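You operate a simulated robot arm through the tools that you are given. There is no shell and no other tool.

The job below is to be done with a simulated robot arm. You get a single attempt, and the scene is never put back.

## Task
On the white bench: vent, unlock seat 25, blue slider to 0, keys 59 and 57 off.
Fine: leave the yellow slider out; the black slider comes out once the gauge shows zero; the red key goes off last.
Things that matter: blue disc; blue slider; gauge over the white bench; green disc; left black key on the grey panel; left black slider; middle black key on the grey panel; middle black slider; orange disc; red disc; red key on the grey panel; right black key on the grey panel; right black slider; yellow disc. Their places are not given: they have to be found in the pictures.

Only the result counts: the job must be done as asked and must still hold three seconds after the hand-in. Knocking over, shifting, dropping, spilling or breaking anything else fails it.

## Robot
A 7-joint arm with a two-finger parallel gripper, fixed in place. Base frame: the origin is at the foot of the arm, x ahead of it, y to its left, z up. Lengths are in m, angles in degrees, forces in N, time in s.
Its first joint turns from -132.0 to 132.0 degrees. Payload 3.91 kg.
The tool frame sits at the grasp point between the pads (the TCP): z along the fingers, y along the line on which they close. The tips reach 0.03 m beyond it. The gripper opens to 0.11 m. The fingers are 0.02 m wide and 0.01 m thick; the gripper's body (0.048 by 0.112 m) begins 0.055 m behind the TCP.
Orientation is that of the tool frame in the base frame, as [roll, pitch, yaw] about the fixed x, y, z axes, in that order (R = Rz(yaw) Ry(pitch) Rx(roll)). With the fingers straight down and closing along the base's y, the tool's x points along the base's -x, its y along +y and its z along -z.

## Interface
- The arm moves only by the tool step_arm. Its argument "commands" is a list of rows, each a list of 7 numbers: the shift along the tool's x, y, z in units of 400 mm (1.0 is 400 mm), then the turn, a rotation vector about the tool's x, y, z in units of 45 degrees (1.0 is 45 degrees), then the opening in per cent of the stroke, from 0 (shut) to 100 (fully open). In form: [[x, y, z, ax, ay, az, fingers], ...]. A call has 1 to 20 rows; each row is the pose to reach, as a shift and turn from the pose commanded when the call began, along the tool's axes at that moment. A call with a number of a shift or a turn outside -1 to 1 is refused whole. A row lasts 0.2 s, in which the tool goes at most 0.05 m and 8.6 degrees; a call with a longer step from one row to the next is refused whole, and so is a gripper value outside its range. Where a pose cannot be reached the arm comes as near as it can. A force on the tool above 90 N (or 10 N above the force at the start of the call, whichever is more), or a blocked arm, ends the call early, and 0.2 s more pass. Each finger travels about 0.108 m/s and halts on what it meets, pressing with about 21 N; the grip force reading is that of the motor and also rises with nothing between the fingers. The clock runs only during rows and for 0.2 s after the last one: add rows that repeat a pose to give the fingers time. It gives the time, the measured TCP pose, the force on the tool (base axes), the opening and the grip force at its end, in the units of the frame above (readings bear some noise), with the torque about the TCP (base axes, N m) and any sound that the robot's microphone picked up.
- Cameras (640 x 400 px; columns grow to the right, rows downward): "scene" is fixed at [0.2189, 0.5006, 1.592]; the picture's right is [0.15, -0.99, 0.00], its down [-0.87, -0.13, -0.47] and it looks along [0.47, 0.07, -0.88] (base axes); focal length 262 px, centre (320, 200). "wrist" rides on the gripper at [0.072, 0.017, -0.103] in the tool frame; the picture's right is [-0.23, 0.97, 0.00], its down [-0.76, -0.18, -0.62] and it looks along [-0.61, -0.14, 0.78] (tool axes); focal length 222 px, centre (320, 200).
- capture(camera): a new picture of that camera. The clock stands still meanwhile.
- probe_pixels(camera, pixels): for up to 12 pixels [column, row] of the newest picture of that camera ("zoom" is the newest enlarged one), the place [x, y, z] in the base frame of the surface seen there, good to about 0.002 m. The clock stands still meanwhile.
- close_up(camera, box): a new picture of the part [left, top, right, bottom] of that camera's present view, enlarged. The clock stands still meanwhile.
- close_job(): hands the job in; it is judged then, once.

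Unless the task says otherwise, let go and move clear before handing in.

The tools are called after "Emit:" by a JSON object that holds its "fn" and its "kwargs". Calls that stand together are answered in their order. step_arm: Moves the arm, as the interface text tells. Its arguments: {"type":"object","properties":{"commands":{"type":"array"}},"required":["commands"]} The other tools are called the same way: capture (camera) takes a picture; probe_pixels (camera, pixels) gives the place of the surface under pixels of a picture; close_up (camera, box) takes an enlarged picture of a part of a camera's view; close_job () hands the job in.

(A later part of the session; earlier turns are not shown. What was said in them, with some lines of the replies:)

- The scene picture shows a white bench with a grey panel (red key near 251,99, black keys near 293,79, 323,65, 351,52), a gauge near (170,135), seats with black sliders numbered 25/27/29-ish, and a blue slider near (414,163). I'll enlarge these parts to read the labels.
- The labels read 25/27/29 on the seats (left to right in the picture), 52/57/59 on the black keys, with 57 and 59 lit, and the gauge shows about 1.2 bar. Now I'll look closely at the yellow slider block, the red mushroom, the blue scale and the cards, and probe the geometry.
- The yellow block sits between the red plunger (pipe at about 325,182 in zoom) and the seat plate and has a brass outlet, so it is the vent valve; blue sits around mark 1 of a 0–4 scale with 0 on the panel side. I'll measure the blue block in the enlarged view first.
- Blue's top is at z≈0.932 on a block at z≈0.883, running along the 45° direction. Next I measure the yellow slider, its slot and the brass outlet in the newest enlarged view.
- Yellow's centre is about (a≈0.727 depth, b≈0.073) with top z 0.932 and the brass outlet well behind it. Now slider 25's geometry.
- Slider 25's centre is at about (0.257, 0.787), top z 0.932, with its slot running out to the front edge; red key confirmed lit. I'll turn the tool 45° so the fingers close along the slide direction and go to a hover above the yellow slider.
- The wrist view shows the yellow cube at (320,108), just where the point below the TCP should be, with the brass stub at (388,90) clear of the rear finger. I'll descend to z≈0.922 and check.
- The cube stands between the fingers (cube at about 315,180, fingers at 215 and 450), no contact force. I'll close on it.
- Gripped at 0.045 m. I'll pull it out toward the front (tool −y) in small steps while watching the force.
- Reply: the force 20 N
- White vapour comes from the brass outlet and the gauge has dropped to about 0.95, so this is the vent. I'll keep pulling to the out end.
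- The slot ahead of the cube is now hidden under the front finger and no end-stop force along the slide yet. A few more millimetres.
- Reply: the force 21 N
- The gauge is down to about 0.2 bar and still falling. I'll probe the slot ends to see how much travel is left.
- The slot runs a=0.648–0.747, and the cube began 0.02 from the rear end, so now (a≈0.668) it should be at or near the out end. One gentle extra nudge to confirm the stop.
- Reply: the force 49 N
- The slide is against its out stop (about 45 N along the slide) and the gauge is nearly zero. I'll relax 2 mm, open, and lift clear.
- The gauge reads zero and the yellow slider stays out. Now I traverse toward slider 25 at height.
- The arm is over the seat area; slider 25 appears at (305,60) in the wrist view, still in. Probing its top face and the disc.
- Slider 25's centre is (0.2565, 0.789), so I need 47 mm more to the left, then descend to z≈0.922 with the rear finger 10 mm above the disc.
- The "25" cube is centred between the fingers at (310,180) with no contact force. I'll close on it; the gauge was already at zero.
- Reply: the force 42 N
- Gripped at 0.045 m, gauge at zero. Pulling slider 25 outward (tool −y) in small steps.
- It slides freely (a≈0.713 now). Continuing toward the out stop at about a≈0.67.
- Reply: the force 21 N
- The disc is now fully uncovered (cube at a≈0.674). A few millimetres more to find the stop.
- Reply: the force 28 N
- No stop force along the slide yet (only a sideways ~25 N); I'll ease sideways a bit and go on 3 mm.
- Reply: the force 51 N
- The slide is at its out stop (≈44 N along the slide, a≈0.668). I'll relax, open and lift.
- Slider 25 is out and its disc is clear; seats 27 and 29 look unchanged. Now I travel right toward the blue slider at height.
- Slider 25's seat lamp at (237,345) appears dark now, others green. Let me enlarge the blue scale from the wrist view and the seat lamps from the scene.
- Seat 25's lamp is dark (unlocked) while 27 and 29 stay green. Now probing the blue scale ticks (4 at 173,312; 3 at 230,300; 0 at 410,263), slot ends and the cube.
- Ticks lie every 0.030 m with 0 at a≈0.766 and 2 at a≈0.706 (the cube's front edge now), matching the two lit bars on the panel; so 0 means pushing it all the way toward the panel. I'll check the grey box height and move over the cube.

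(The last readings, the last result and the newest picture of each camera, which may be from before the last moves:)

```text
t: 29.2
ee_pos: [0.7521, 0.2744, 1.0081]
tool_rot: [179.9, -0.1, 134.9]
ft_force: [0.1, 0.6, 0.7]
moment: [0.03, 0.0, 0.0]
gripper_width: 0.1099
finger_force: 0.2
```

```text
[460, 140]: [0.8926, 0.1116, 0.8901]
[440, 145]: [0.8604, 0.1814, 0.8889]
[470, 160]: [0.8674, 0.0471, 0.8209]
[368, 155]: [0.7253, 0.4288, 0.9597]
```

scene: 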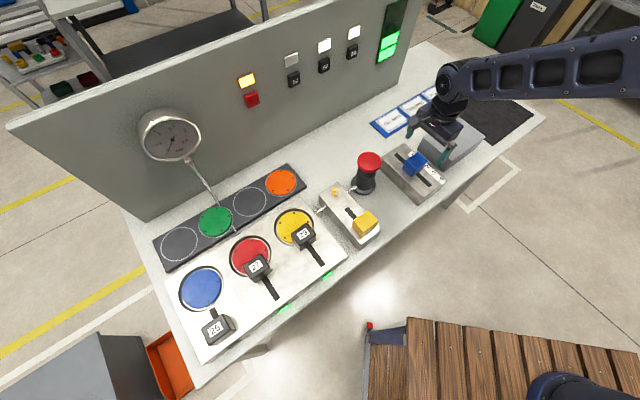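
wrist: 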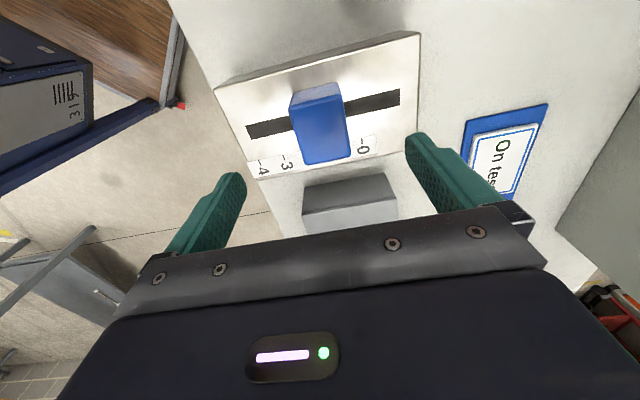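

The grey box top is only z 0.889, so it is clear. Descending around the blue cube.

Emit:
{"fn": "step_arm", "kwargs": {"commands": [[0.003, 0.004, 0.08, 0, 0, 0, 100], [0.004, 0.004, 0.15, 0, 0, 0, 100], [0.0045, 0.004, 0.2, 0, 0, 0, 100], [0.0045, 0.004, 0.215, 0, 0, 0, 100], [0.0045, 0.004, 0.215, 0, 0, 0, 100]]}}

Emit:
{"fn": "capture", "kwargs": {"camera": "wrist"}}

```text
t: 30.4
ee_pos: [0.7521, 0.2767, 0.9212]
tool_rot: [-180.0, 0.0, 135.0]
ft_force: [0.5, 0.1, -0.2]
moment: [-0.01, 0.04, -0.02]
gripper_width: 0.1101
finger_force: 0.0
```

```text
taken
```

wrist: 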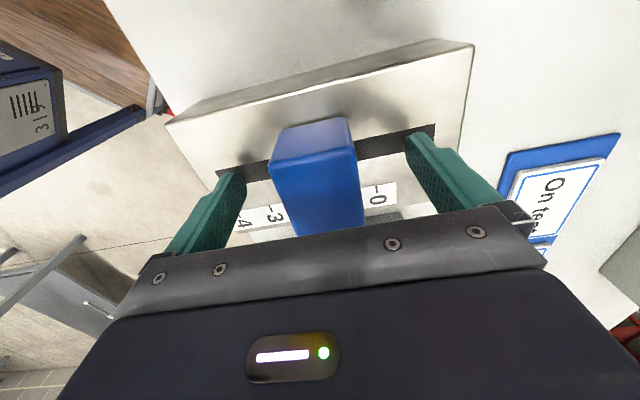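

The blue cube is between the fingers (315,175). Close on it.

Emit:
{"fn": "step_arm", "kwargs": {"commands": [[0, 0, 0, 0, 0, 0, 75], [0, 0, 0, 0, 0, 0, 55], [0, 0, 0, 0, 0, 0, 40], [0, 0, 0, 0, 0, 0, 25], [0, 0, 0, 0, 0, 0, 25]]}}

Emit:
{"fn": "capture", "kwargs": {"camera": "wrist"}}

```text
t: 31.6
ee_pos: [0.7511, 0.2769, 0.9216]
tool_rot: [179.9, 0.0, 135.0]
ft_force: [0.1, 0.5, -0.1]
moment: [0.04, -0.08, -0.05]
gripper_width: 0.0447
finger_force: 45.3
```

```text
taken
```

wrist: 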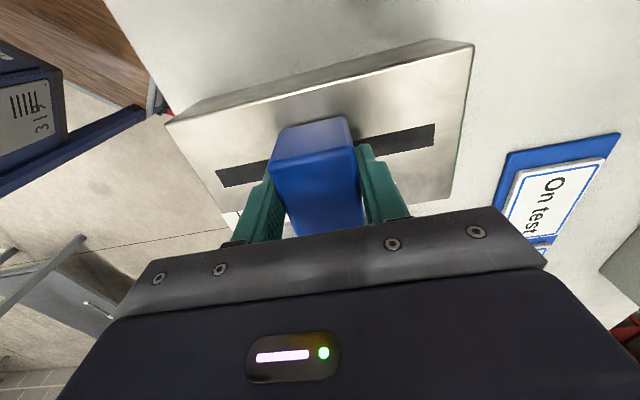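

Gripped. Now I push it 45 mm toward the panel (tool +y) in small steps.

Emit:
{"fn": "step_arm", "kwargs": {"commands": [[0, 0.0125, 0, 0, 0, 0, 25], [0, 0.025, 0, 0, 0, 0, 25], [0, 0.0375, 0, 0, 0, 0, 25], [0, 0.05, 0, 0, 0, 0, 25], [0, 0.0625, 0, 0, 0, 0, 25], [0, 0.075, 0, 0, 0, 0, 25], [0, 0.0875, 0, 0, 0, 0, 25], [0, 0.1, 0, 0, 0, 0, 25], [0, 0.1125, 0, 0, 0, 0, 25], [0, 0.1125, 0, 0, 0, 0, 25]]}}

Emit:
{"fn": "capture", "kwargs": {"camera": "scene"}}

Emit:
{"fn": "capture", "kwargs": {"camera": "wrist"}}

```text
t: 33.8
ee_pos: [0.7841, 0.3087, 0.9218]
tool_rot: [-179.9, 0.0, 135.0]
ft_force: [16.4, -16.5, -22.5]
moment: [-0.71, -0.75, 0.19]
gripper_width: 0.0448
finger_force: 44.9
```

```text
taken
```

scene: 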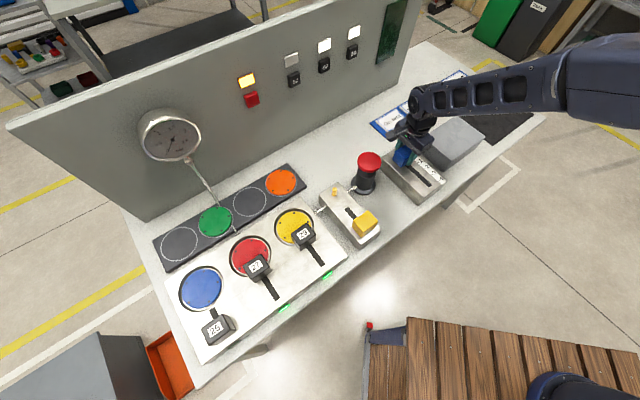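

```text
taken
```

wrist: 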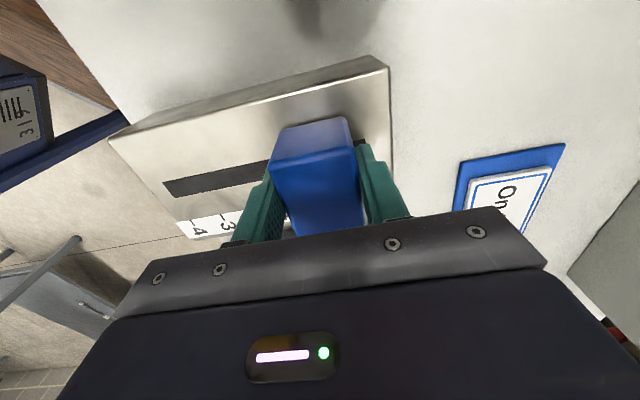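

Both green bars are now dark; the cube is at a≈0.773, its front edge not yet at tick 0 (needs a≈0.787). Pushing the remaining 14 mm to the stop.

Emit:
{"fn": "step_arm", "kwargs": {"commands": [[-0.001, 0.01, 0, 0, 0, 0, 25], [-0.001, 0.02, 0, 0, 0, 0, 25], [-0.001, 0.03, 0, 0, 0, 0, 25], [-0.001, 0.0375, 0, 0, 0, 0, 25], [-0.001, 0.0375, 0, 0, 0, 0, 25]]}}

Emit:
{"fn": "capture", "kwargs": {"camera": "wrist"}}

```text
t: 35.0
ee_pos: [0.794, 0.3196, 0.9217]
tool_rot: [179.9, -0.1, 135.0]
ft_force: [14.9, -17.1, -26.3]
moment: [0.13, -0.78, -0.24]
gripper_width: 0.0447
finger_force: 44.9
```

```text
taken
```

wrist: 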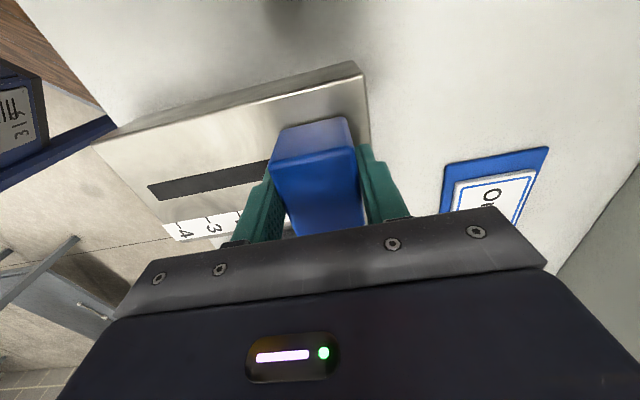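

a≈0.787 now, no stop force yet. One more gentle 2 mm nudge.

Emit:
{"fn": "step_arm", "kwargs": {"commands": [[-0.001, 0.003, 0, 0, 0, 0, 25], [-0.001, 0.005, 0, 0, 0, 0, 25], [-0.001, 0.005, 0, 0, 0, 0, 25]]}}

```text
t: 35.8
ee_pos: [0.7933, 0.32, 0.9219]
tool_rot: [-179.7, -0.1, 135.1]
ft_force: [-26.5, -41.6, -22.4]
moment: [0.79, -0.38, 0.18]
gripper_width: 0.0449
finger_force: 45.3
```

At the rear stop (≈48 N back along the slide, a≈0.787). Relax, open and lift.

Emit:
{"fn": "step_arm", "kwargs": {"commands": [[0, -0.004, 0, 0, 0, 0, 25], [0, -0.004, 0, 0, 0, 0, 50], [0, -0.004, 0, 0, 0, 0, 75], [0, -0.004, 0, 0, 0, 0, 100], [0, -0.004, 0, 0, 0, 0, 100], [0, -0.004, -0.08, 0, 0, 0, 100], [0, -0.004, -0.19, 0, 0, 0, 100], [0, -0.004, -0.3, 0, 0, 0, 100], [0, -0.004, -0.42, 0, 0, 0, 100], [0, -0.004, -0.42, 0, 0, 0, 100]]}}

Emit:
{"fn": "capture", "kwargs": {"camera": "wrist"}}

Emit:
{"fn": "capture", "kwargs": {"camera": "scene"}}

```text
t: 38.0
ee_pos: [0.7918, 0.3215, 1.089]
tool_rot: [179.9, 0.0, 135.0]
ft_force: [0.4, -0.9, 0.1]
moment: [-0.02, 0.02, -0.02]
gripper_width: 0.1099
finger_force: 0.0
```

```text
taken
```

wrist: 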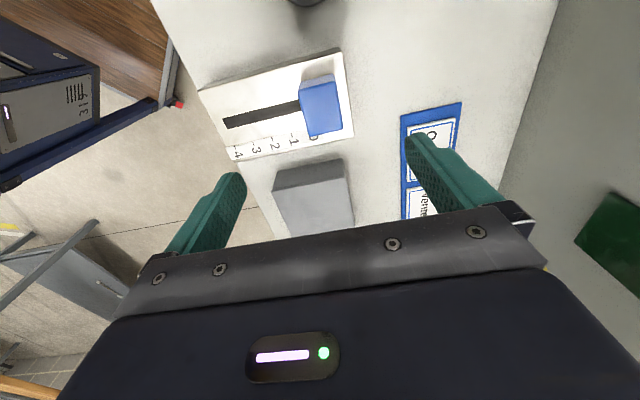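

```text
taken
```

scene: 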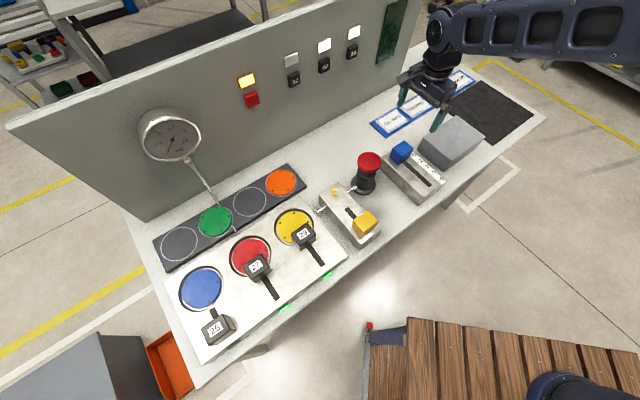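

Blue slider sits at 0 with the bars dark, and keys 57/59 plus the red key are still lit. Before going to the panel I'll measure the keys accurately in an enlarged view.

Emit:
{"fn": "close_up", "kwargs": {"camera": "scene", "box": [300, 15, 380, 85]}}

Emit:
{"fn": "close_up", "kwargs": {"camera": "wrist", "box": [190, 40, 370, 180]}}

```text
5.71 times, centred on (340, 50) of scene
```

zoom: 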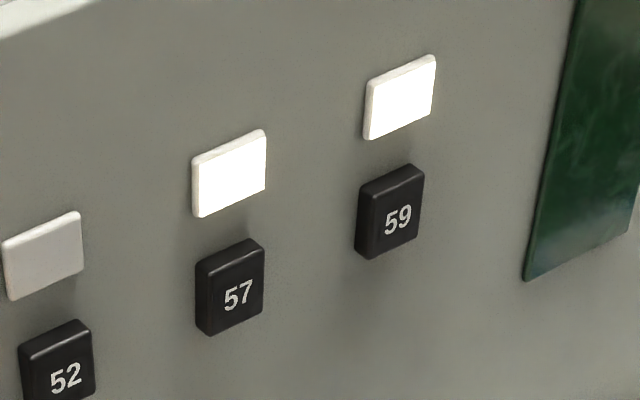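

```text
2.86 times, centred on (280, 110) of wrist
```

zoom: 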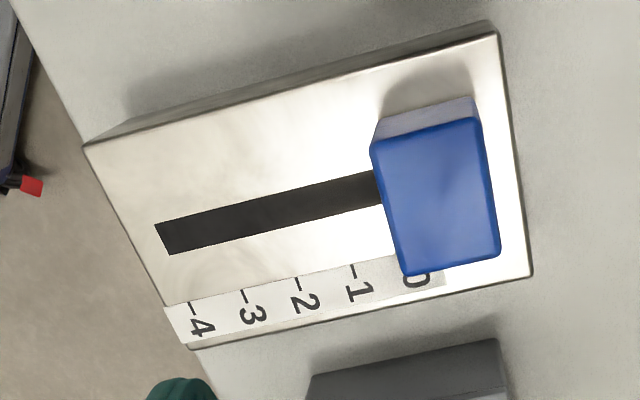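

Blue is at 0. Now re-enlarging the keys to probe them.

Emit:
{"fn": "close_up", "kwargs": {"camera": "scene", "box": [300, 15, 380, 85]}}

Emit:
{"fn": "probe_pixels", "kwargs": {"camera": "zoom", "pixels": [[370, 195], [416, 172], [414, 230], [366, 250], [392, 215], [208, 270], [256, 246], [256, 305], [210, 328], [232, 290], [300, 260], [400, 100]]}}

Emit:
{"fn": "close_up", "kwargs": {"camera": "scene", "box": [225, 60, 275, 120]}}

Emit:
{"fn": "probe_pixels", "kwargs": {"camera": "zoom", "pixels": [[300, 250], [365, 225], [375, 285], [318, 312], [338, 270], [200, 280], [300, 145]]}}

```text
5.71 times, centred on (340, 50) of scene
```

zoom: 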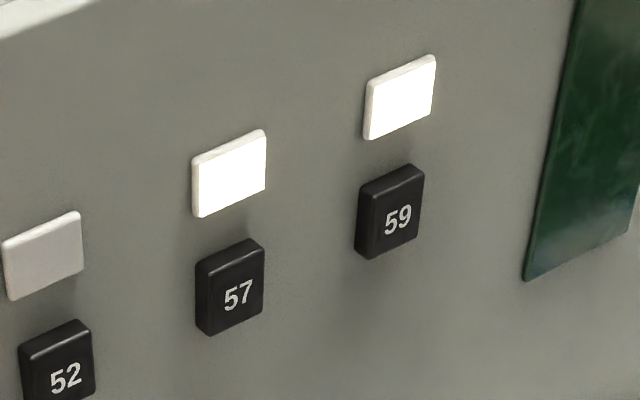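

```text
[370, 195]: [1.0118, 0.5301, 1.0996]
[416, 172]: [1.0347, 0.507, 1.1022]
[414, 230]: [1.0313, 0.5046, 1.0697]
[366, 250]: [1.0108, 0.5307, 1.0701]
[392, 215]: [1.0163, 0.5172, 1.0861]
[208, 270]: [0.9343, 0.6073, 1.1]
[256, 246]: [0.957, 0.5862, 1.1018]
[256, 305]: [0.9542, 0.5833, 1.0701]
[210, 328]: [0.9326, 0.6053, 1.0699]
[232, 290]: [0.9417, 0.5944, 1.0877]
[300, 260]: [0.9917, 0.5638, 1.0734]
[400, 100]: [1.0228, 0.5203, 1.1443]
```

```text
6.67 times, centred on (250, 90) of scene
```

zoom: 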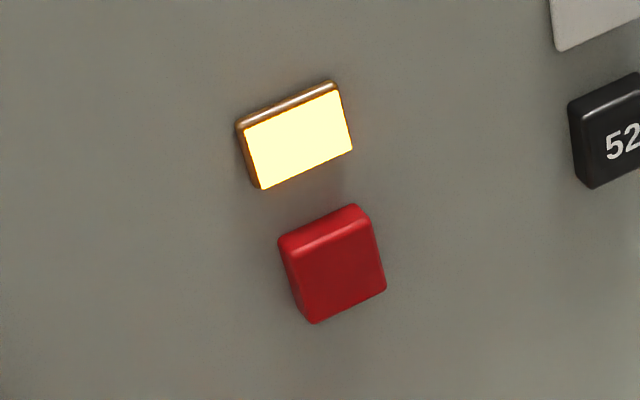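

```text
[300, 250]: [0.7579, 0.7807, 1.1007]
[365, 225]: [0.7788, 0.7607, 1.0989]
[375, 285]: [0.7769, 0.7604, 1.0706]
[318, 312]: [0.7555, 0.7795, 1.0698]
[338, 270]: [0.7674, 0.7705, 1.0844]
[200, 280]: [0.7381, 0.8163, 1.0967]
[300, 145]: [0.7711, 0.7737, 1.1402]
```

Keys 59, 57 and red are centred at z≈1.086 with faces at a≈1.086, panel at a≈1.10. I'll close the fingers and tilt the tool toward the panel, first by 45°, standing well back.

Emit:
{"fn": "step_arm", "kwargs": {"commands": [[0, 0, -0.015, -0.166, 0, 0, 80], [0, 0, -0.03, -0.333, 0, 0, 60], [0, 0, -0.045, -0.5, 0, 0, 40], [0, 0, -0.06, -0.666, 0, 0, 20], [0, 0, -0.075, -0.833, 0, 0, 0], [0, 0, -0.08, -1.0, 0, 0, 0], [0, 0, -0.08, -1.0, 0, 0, 0]]}}

Emit:
{"fn": "capture", "kwargs": {"camera": "scene"}}

Emit:
{"fn": "capture", "kwargs": {"camera": "wrist"}}

```text
t: 39.6
ee_pos: [0.7928, 0.3179, 1.1243]
tool_rot: [134.9, 0.0, 135.0]
ft_force: [0.6, 0.2, 0.3]
moment: [0.02, 0.02, -0.01]
gripper_width: 0.0
finger_force: 20.3
```

```text
taken
```

scene: 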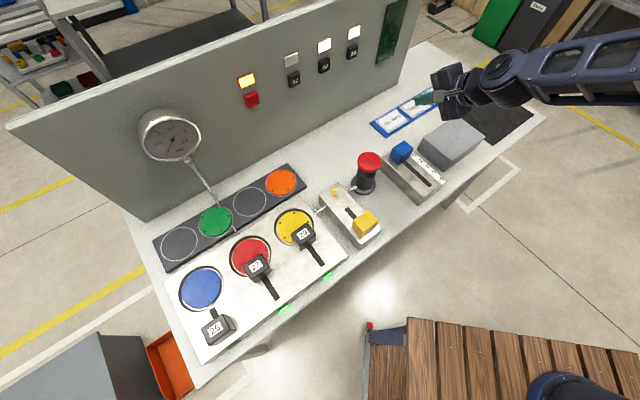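

```text
taken
```

wrist: 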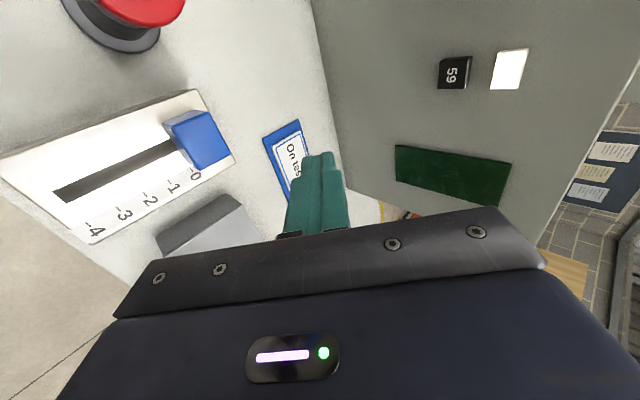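

The tilt went as planned, and fingers are shut. Second 45° in place so the fingers point straight at the panel.

Emit:
{"fn": "step_arm", "kwargs": {"commands": [[0, 0, 0, -0.166, 0, 0, 0], [0, 0, 0, -0.333, 0, 0, 0], [0, 0, 0, -0.5, 0, 0, 0], [0, 0, 0, -0.666, 0, 0, 0], [0, 0, 0, -0.833, 0, 0, 0], [0, 0, 0, -1.0, 0, 0, 0], [0, 0, 0, -1.0, 0, 0, 0]]}}

Emit:
{"fn": "capture", "kwargs": {"camera": "scene"}}

Emit:
{"fn": "capture", "kwargs": {"camera": "wrist"}}

```text
t: 41.2
ee_pos: [0.7938, 0.32, 1.1232]
tool_rot: [89.9, 0.0, 135.1]
ft_force: [-0.4, 0.0, 0.5]
moment: [-0.02, 0.01, 0.01]
gripper_width: 0.0001
finger_force: 20.9
```

```text
taken
```

scene: 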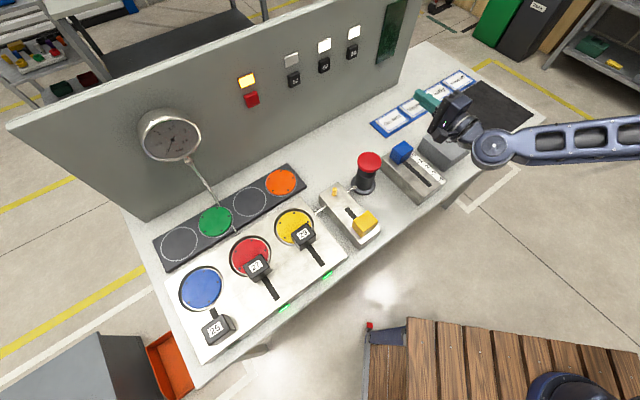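

```text
taken
```

wrist: 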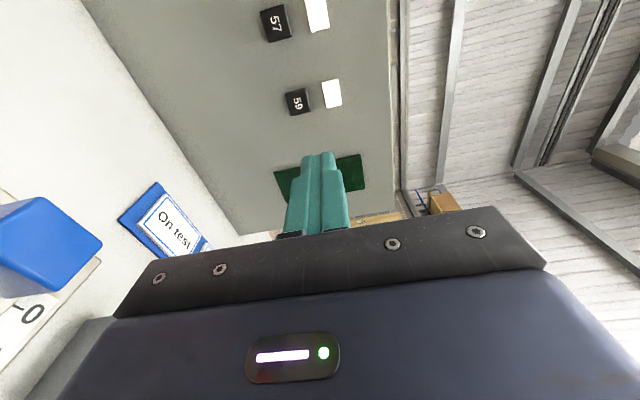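

The tool now points at the panel; keys 59 (297,102) and 57 (275,22) are visible in the wrist view. I'll advance to 35 mm short of key 59.

Emit:
{"fn": "step_arm", "kwargs": {"commands": [[-0.01, -0.016, 0.1, 0, 0, 0, 0], [-0.02, -0.032, 0.2, 0, 0, 0, 0], [-0.03, -0.048, 0.3, 0, 0, 0, 0], [-0.04, -0.064, 0.4, 0, 0, 0, 0], [-0.05, -0.08, 0.5, 0, 0, 0, 0], [-0.055, -0.093, 0.581, 0, 0, 0, 0], [-0.055, -0.093, 0.581, 0, 0, 0, 0]]}}

Emit:
{"fn": "capture", "kwargs": {"camera": "wrist"}}

Emit:
{"fn": "capture", "kwargs": {"camera": "scene"}}

```text
t: 42.8
ee_pos: [0.9751, 0.4699, 1.0858]
tool_rot: [90.0, 0.0, 135.0]
ft_force: [-0.5, -0.7, -0.1]
moment: [-0.01, 0.02, 0.06]
gripper_width: 0.0
finger_force: 21.3
```

```text
taken
```

wrist: 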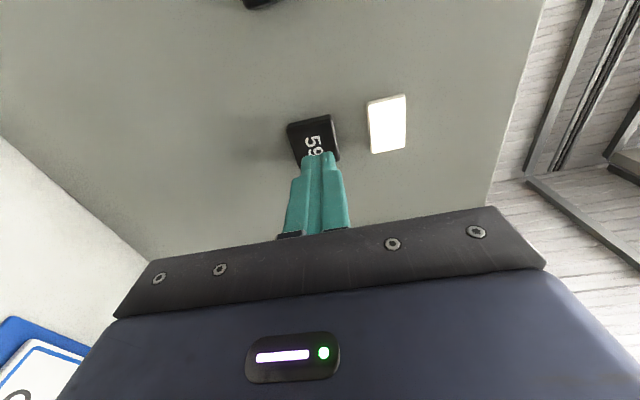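

```text
taken
```

scene: 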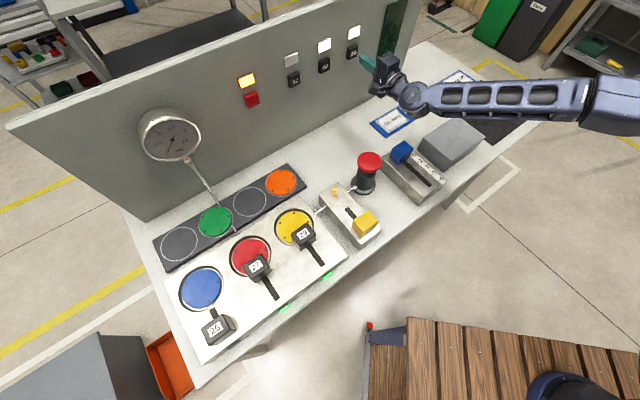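

The fingertips are in front of key 59 at (313,140). I'll probe its face from here to check the aim.

Emit:
{"fn": "close_up", "kwargs": {"camera": "wrist", "box": [270, 90, 420, 190]}}

Emit:
{"fn": "probe_pixels", "kwargs": {"camera": "wrist", "pixels": [[297, 128], [328, 119], [334, 158], [298, 150], [313, 135], [293, 126], [320, 155], [386, 124]]}}

```text
4.00 times, centred on (345, 140) of wrist
```

zoom: 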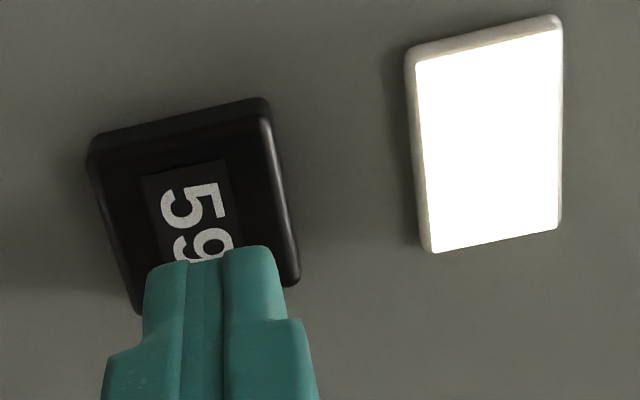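

```text
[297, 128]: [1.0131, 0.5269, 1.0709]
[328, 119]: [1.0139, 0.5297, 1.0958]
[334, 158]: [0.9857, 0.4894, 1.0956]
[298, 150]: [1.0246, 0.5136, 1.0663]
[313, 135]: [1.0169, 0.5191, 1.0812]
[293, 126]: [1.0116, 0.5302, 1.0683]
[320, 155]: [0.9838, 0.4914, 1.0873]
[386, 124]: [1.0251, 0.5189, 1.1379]
```

Key 59's face spans z 1.068–1.101 and b 0.340–0.375, so the aim is central. Approaching and pressing gently.

Emit:
{"fn": "step_arm", "kwargs": {"commands": [[0, 0, 0.03, 0, 0, 0, 0], [0, 0, 0.06, 0, 0, 0, 0], [0, 0, 0.075, 0, 0, 0, 0], [0, 0, 0.083, 0, 0, 0, 0], [0, 0, 0.088, 0, 0, 0, 0]]}}

Emit:
{"fn": "close_up", "kwargs": {"camera": "scene", "box": [300, 15, 400, 95]}}

```text
t: 44.0
ee_pos: [0.9974, 0.4938, 1.0852]
tool_rot: [90.0, 0.1, 135.0]
ft_force: [0.2, 0.9, -0.4]
moment: [-0.02, 0.01, -0.03]
gripper_width: 0.0001
finger_force: 21.0
```

```text
5.00 times, centred on (350, 55) of scene
```

zoom: 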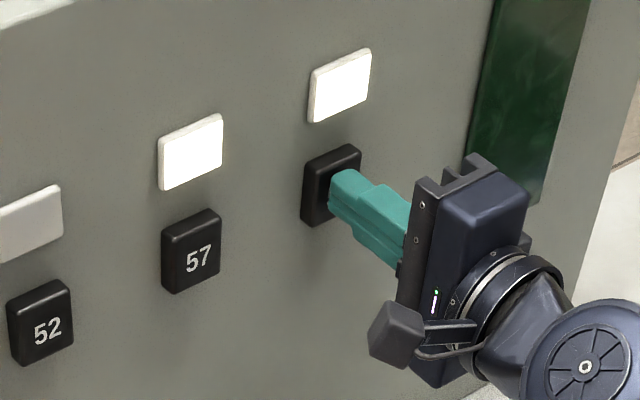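

The tips are at the key face (a≈1.084), no force yet and the lamp is still lit. Pressing a few millimetres more.

Emit:
{"fn": "step_arm", "kwargs": {"commands": [[0, 0, 0.004, 0, 0, 0, 0], [0, 0, 0.008, 0, 0, 0, 0], [0, 0, 0.011, 0, 0, 0, 0]]}}

Emit:
{"fn": "close_up", "kwargs": {"camera": "scene", "box": [300, 15, 400, 95]}}

```text
t: 44.8
ee_pos: [1.0018, 0.4956, 1.0877]
tool_rot: [90.0, 0.0, 135.0]
ft_force: [-0.5, -1.1, -0.2]
moment: [-0.02, 0.03, -0.02]
gripper_width: 0.0
finger_force: 20.9
heard: click
```

```text
5.00 times, centred on (350, 55) of scene
```

zoom: 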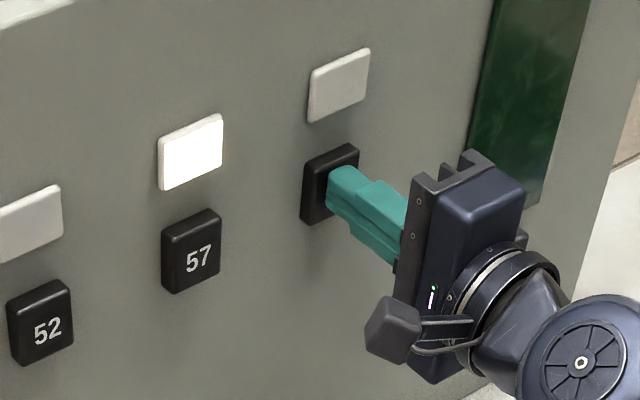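

A click was heard and lamp 59 is off. I'll retract straight back and check that it stays off, then shift left in front of key 57.

Emit:
{"fn": "step_arm", "kwargs": {"commands": [[0, 0, -0.02, 0, 0, 0, 0], [0, 0, -0.05, 0, 0, 0, 0], [0, 0, -0.09, 0, 0, 0, 0], [0, 0, -0.09, 0, 0, 0, 0]]}}

Emit:
{"fn": "close_up", "kwargs": {"camera": "scene", "box": [225, 15, 385, 125]}}

```text
t: 45.8
ee_pos: [0.9751, 0.471, 1.0856]
tool_rot: [89.9, 0.1, 135.0]
ft_force: [-0.2, -0.5, 0.0]
moment: [0.02, 0.0, 0.0]
gripper_width: 0.0
finger_force: 21.4
```

```text
3.64 times, centred on (305, 70) of scene
```

zoom: 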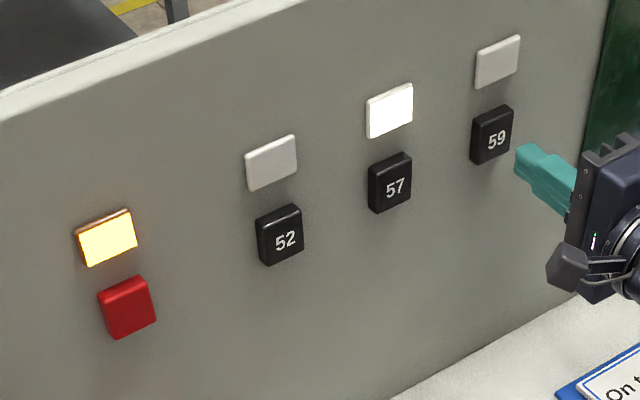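

59 stays off; 57 and red are still lit. Shifting 109 mm left to stand in front of key 57.

Emit:
{"fn": "step_arm", "kwargs": {"commands": [[0.08, 0, 0, 0, 0, 0, 0], [0.16, 0, 0, 0, 0, 0, 0], [0.24, 0, 0, 0, 0, 0, 0], [0.2725, 0, 0, 0, 0, 0, 0], [0.2725, 0, 0, 0, 0, 0, 0]]}}

Emit:
{"fn": "capture", "kwargs": {"camera": "wrist"}}

Emit:
{"fn": "close_up", "kwargs": {"camera": "wrist", "box": [270, 90, 420, 190]}}

```text
t: 47.0
ee_pos: [0.899, 0.5473, 1.0876]
tool_rot: [90.0, 0.1, 135.0]
ft_force: [0.0, 0.2, 0.4]
moment: [0.0, 0.04, 0.0]
gripper_width: 0.0
finger_force: 20.7
```

```text
taken
```

wrist: 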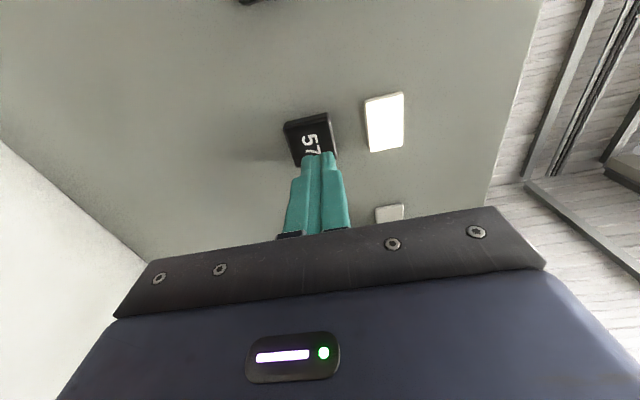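

```text
4.00 times, centred on (345, 140) of wrist
```

zoom: 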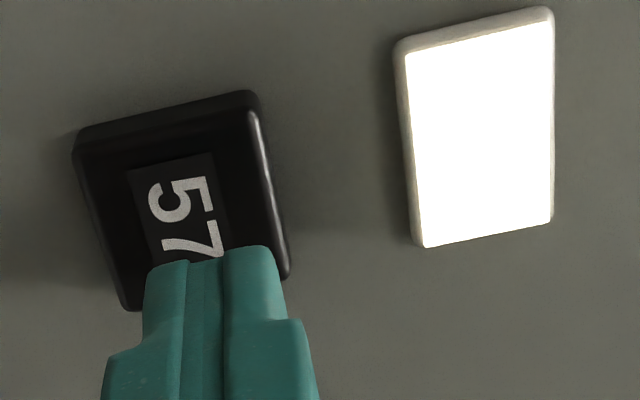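

Same view as before, aim about 2 mm high; I'll lower 2 mm and press key 57 the same way.

Emit:
{"fn": "step_arm", "kwargs": {"commands": [[0, -0.005, 0.03, 0, 0, 0, 0], [0, -0.005, 0.06, 0, 0, 0, 0], [0, -0.005, 0.075, 0, 0, 0, 0], [0, -0.005, 0.085, 0, 0, 0, 0], [0, -0.005, 0.091, 0, 0, 0, 0], [0, -0.005, 0.095, 0, 0, 0, 0]]}}

Emit:
{"fn": "close_up", "kwargs": {"camera": "scene", "box": [225, 15, 385, 125]}}

```text
t: 48.4
ee_pos: [0.9268, 0.5756, 1.0835]
tool_rot: [90.0, -0.1, 135.0]
ft_force: [-1.2, -4.4, 0.9]
moment: [0.03, -0.01, -0.08]
gripper_width: 0.0002
finger_force: 21.2
heard: click
```

```text
3.64 times, centred on (305, 70) of scene
```

zoom: 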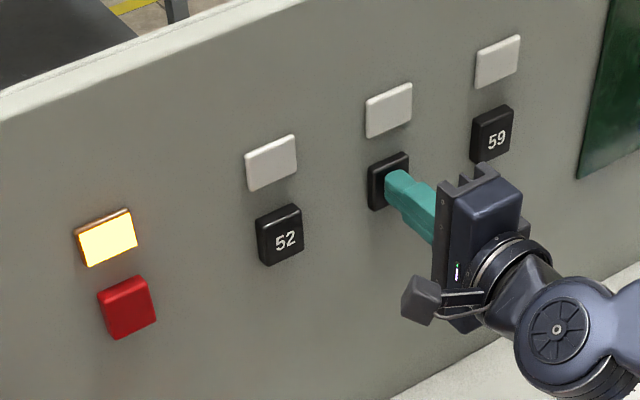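

Click heard, lamp 57 is off. Retracting, and before the red key I'll verify everything else once more.

Emit:
{"fn": "step_arm", "kwargs": {"commands": [[0, 0, -0.02, 0, 0, 0, 0], [0, 0, -0.06, 0, 0, 0, 0], [0, 0, -0.1, 0, 0, 0, 0], [0, 0, -0.1, 0, 0, 0, 0]]}}

Emit:
{"fn": "close_up", "kwargs": {"camera": "scene", "box": [225, 15, 385, 125]}}

Emit:
{"fn": "close_up", "kwargs": {"camera": "scene", "box": [120, 100, 230, 180]}}

Emit:
{"fn": "capture", "kwargs": {"camera": "scene"}}

Emit:
{"fn": "close_up", "kwargs": {"camera": "scene", "box": [310, 120, 470, 250]}}

```text
t: 49.4
ee_pos: [0.8953, 0.5491, 1.0824]
tool_rot: [90.0, 0.0, 135.0]
ft_force: [0.4, 0.4, 0.2]
moment: [-0.03, -0.01, 0.03]
gripper_width: 0.0
finger_force: 20.9
```

```text
3.64 times, centred on (305, 70) of scene
```

zoom: 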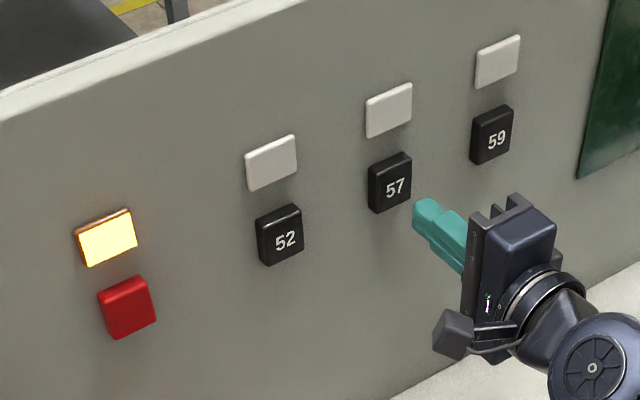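

```text
5.00 times, centred on (175, 140) of scene
```

zoom: 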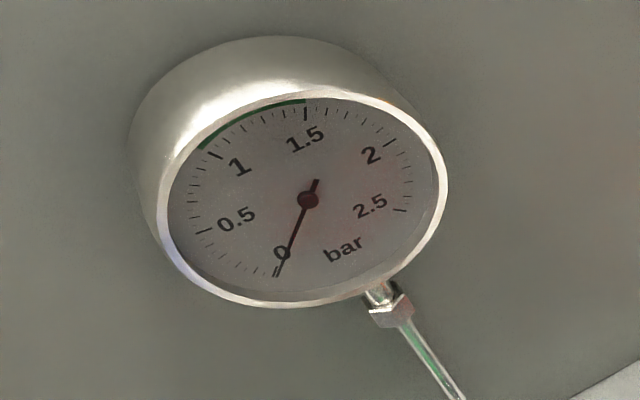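

```text
taken
```

scene: 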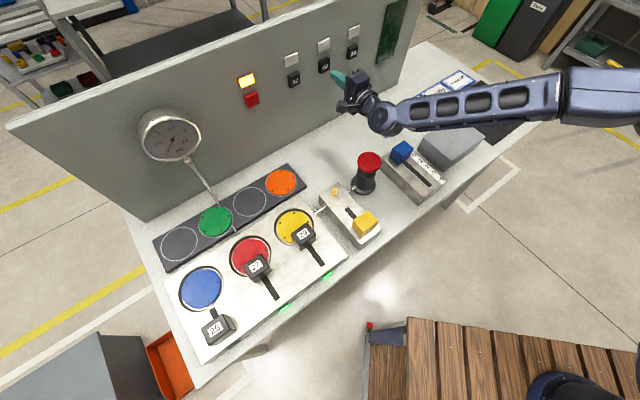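

```text
3.08 times, centred on (390, 185) of scene
```

zoom: 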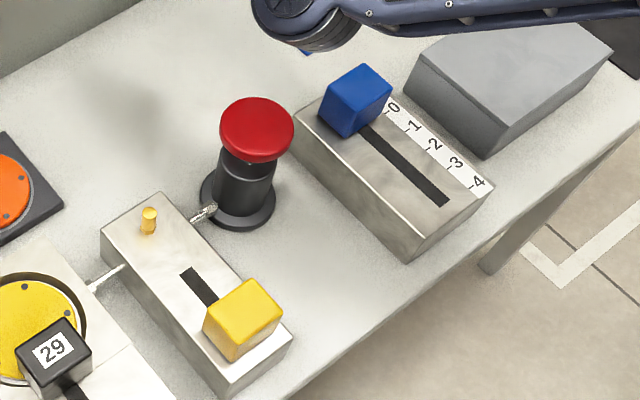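

All settings hold: gauge zero, yellow out, 25 out, blue at 0, 57 and 59 off. I'll check the gauge's position relative to the path, then move to the red key.

Emit:
{"fn": "probe_pixels", "kwargs": {"camera": "scene", "pixels": [[198, 125], [170, 140], [185, 155], [205, 185], [140, 130]]}}

```text
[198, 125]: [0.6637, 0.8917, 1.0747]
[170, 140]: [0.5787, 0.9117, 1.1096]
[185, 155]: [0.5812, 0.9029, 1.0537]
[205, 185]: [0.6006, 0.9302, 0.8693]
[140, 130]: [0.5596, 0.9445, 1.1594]
```

The gauge's right edge is at b≈−0.16, well clear of the red key at b≈0. Moving along the panel to the red key.

Emit:
{"fn": "step_arm", "kwargs": {"commands": [[0.09, 0.001, 0, 0, 0, 0, 0], [0.18, 0.002, 0, 0, 0, 0, 0], [0.27, 0.003, 0, 0, 0, 0, 0], [0.36, 0.004, 0, 0, 0, 0, 0], [0.45, 0.005, 0, 0, 0, 0, 0], [0.54, 0.006, 0, 0, 0, 0, 0], [0.614, 0.0075, 0, 0, 0, 0, 0], [0.614, 0.0075, 0, 0, 0, 0, 0]]}}

Emit:
{"fn": "capture", "kwargs": {"camera": "wrist"}}

Emit:
{"fn": "close_up", "kwargs": {"camera": "wrist", "box": [270, 90, 420, 190]}}

```text
t: 51.2
ee_pos: [0.7256, 0.7205, 1.0865]
tool_rot: [90.0, 0.0, 134.9]
ft_force: [-0.3, -0.5, 1.2]
moment: [0.0, 0.01, 0.01]
gripper_width: 0.0
finger_force: 21.1
```

```text
taken
```

wrist: 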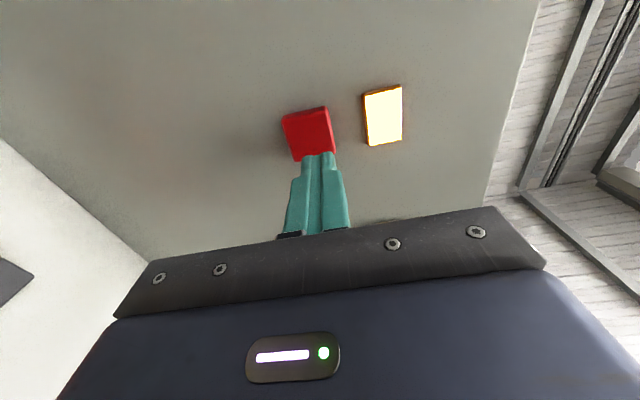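

```text
4.00 times, centred on (345, 140) of wrist
```

zoom: 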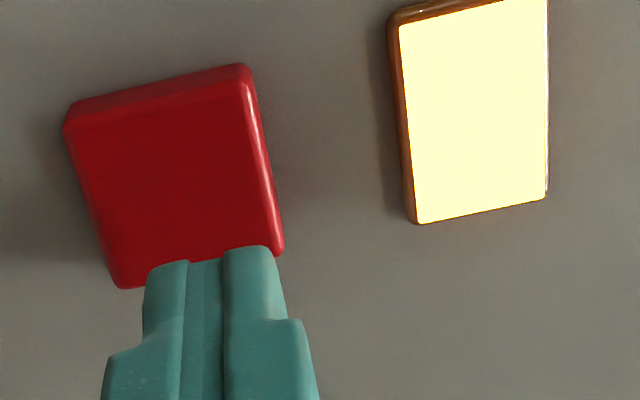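

The red key sits a little further left and lower than the tips; probing it for an exact correction.

Emit:
{"fn": "probe_pixels", "kwargs": {"camera": "wrist", "pixels": [[289, 122], [329, 112], [335, 148], [301, 158], [312, 135], [320, 155]]}}

```text
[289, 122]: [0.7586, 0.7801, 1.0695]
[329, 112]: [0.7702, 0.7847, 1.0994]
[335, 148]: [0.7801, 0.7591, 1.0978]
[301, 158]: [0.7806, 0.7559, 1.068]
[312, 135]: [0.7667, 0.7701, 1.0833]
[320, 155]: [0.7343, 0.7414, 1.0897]
```

Red face centre is b≈0.0006, z≈1.084; I'll shift 4 mm left and 2.5 mm down, then press — this is the last step.

Emit:
{"fn": "step_arm", "kwargs": {"commands": [[0.01, -0.006, 0.02, 0, 0, 0, 0], [0.01, -0.006, 0.05, 0, 0, 0, 0], [0.01, -0.006, 0.07, 0, 0, 0, 0], [0.01, -0.006, 0.085, 0, 0, 0, 0], [0.01, -0.006, 0.091, 0, 0, 0, 0], [0.01, -0.006, 0.096, 0, 0, 0, 0]]}}

Emit:
{"fn": "close_up", "kwargs": {"camera": "scene", "box": [205, 15, 385, 135]}}

```text
t: 52.6
ee_pos: [0.7484, 0.7495, 1.0841]
tool_rot: [90.0, 0.0, 135.0]
ft_force: [-2.6, -0.8, -0.2]
moment: [0.03, 0.01, 0.02]
gripper_width: 0.0
finger_force: 21.3
heard: click
```

```text
3.33 times, centred on (295, 75) of scene
```

zoom: 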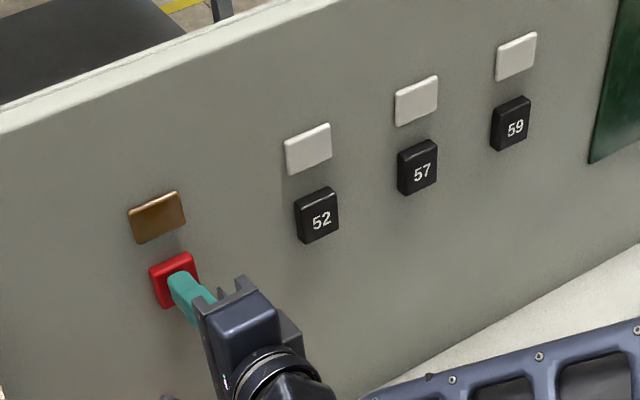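

Click heard; the red key's lamp is dark along with 57 and 59. I'll retract well clear of the panel and take final pictures.

Emit:
{"fn": "step_arm", "kwargs": {"commands": [[0, 0, -0.03, 0, 0, 0, 0], [0, 0, -0.1, 0, 0, 0, 0], [0, 0.05, -0.2, 0, 0, 0, 0], [0, 0.1, -0.3, 0, 0, 0, 0], [0, 0.15, -0.4, 0, 0, 0, 0], [0, 0.2, -0.45, 0, 0, 0, 0], [0, 0.2, -0.45, 0, 0, 0, 0]]}}

Emit:
{"fn": "capture", "kwargs": {"camera": "scene"}}

Emit:
{"fn": "close_up", "kwargs": {"camera": "scene", "box": [205, 15, 405, 135]}}

Emit:
{"fn": "close_up", "kwargs": {"camera": "scene", "box": [120, 100, 230, 180]}}

Emit:
{"fn": "close_up", "kwargs": {"camera": "scene", "box": [165, 220, 365, 360]}}

```text
t: 54.2
ee_pos: [0.6228, 0.6189, 1.164]
tool_rot: [90.1, 0.0, 135.1]
ft_force: [0.4, -0.3, -0.1]
moment: [-0.02, 0.0, 0.02]
gripper_width: 0.0
finger_force: 21.2
```

```text
taken
```

scene: 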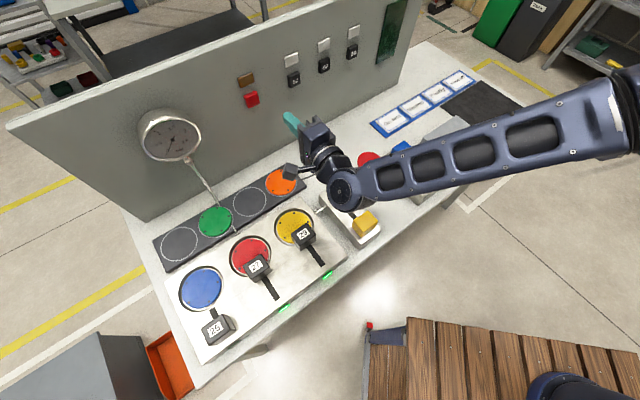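

```text
3.20 times, centred on (305, 75) of scene
```

zoom: 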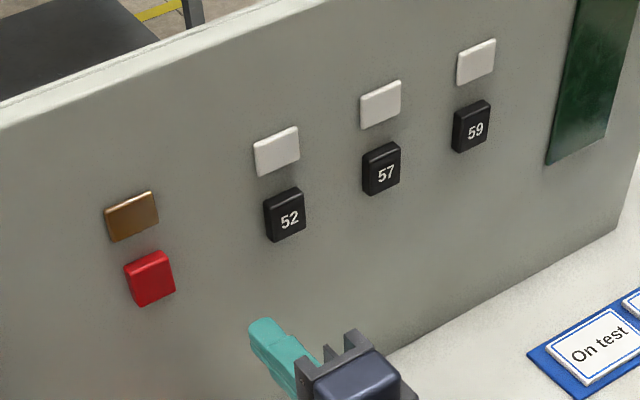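

```text
5.00 times, centred on (175, 140) of scene
```

zoom: 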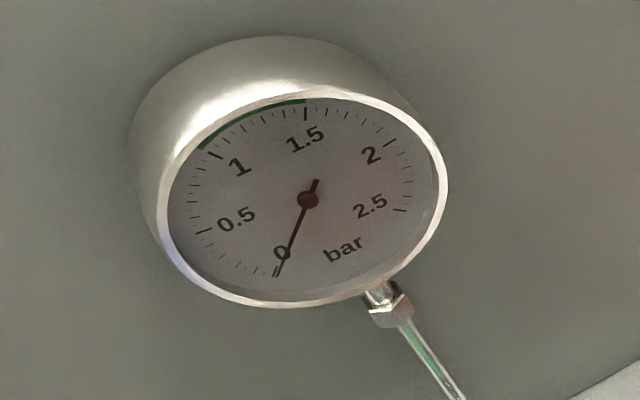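

```text
2.86 times, centred on (265, 290) of scene
```

zoom: 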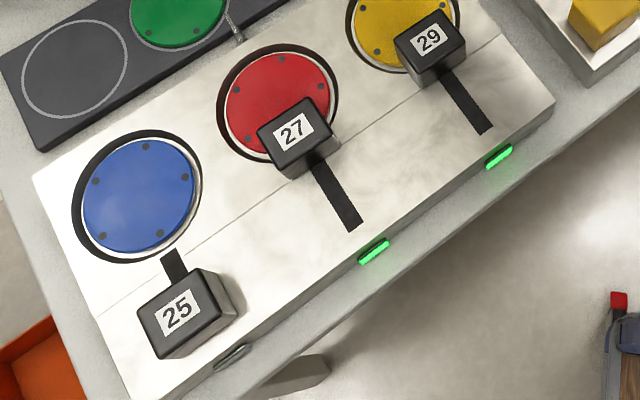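

All lamps (red, 57, 59) are dark, the gauge reads zero, slider 25 is out with its lamp dark, and yellow is still out. Blue was last seen at 0 (the arm hides it in this picture), and the arm is clear, so I'm handing in.

Emit:
{"fn": "close_job", "kwargs": {}}

```text
The job is handed in.
```

The job is handed in, and every step you asked for on the white bench is done. The arm's final position hid the blue slider, so its reading below comes from a picture taken just before the red key was pressed.

| Item | Final state |
|---|---|
| Vent | Yellow slider pulled to its out stop and left there; gauge reads zero |
| Seat 25 | Black slider pulled out only after the gauge showed zero; seat lamp is dark, 27 and 29 still green |
| Blue slider | At 0, against its rear stop; both green bars on the panel are off |
| Keys 59 and 57 | Off, pressed in that order; each clicked and its lamp went dark |
| Red key | Off, pressed last; lamp dark |

I took 0 on the blue scale to be the rear stop. At the start, the cube's front edge lined up with mark 2 while two bars were lit. At the rear stop, that edge lines up with 0.

I saw nothing else on the bench moved, and the arm was clear of the panel when I handed in.
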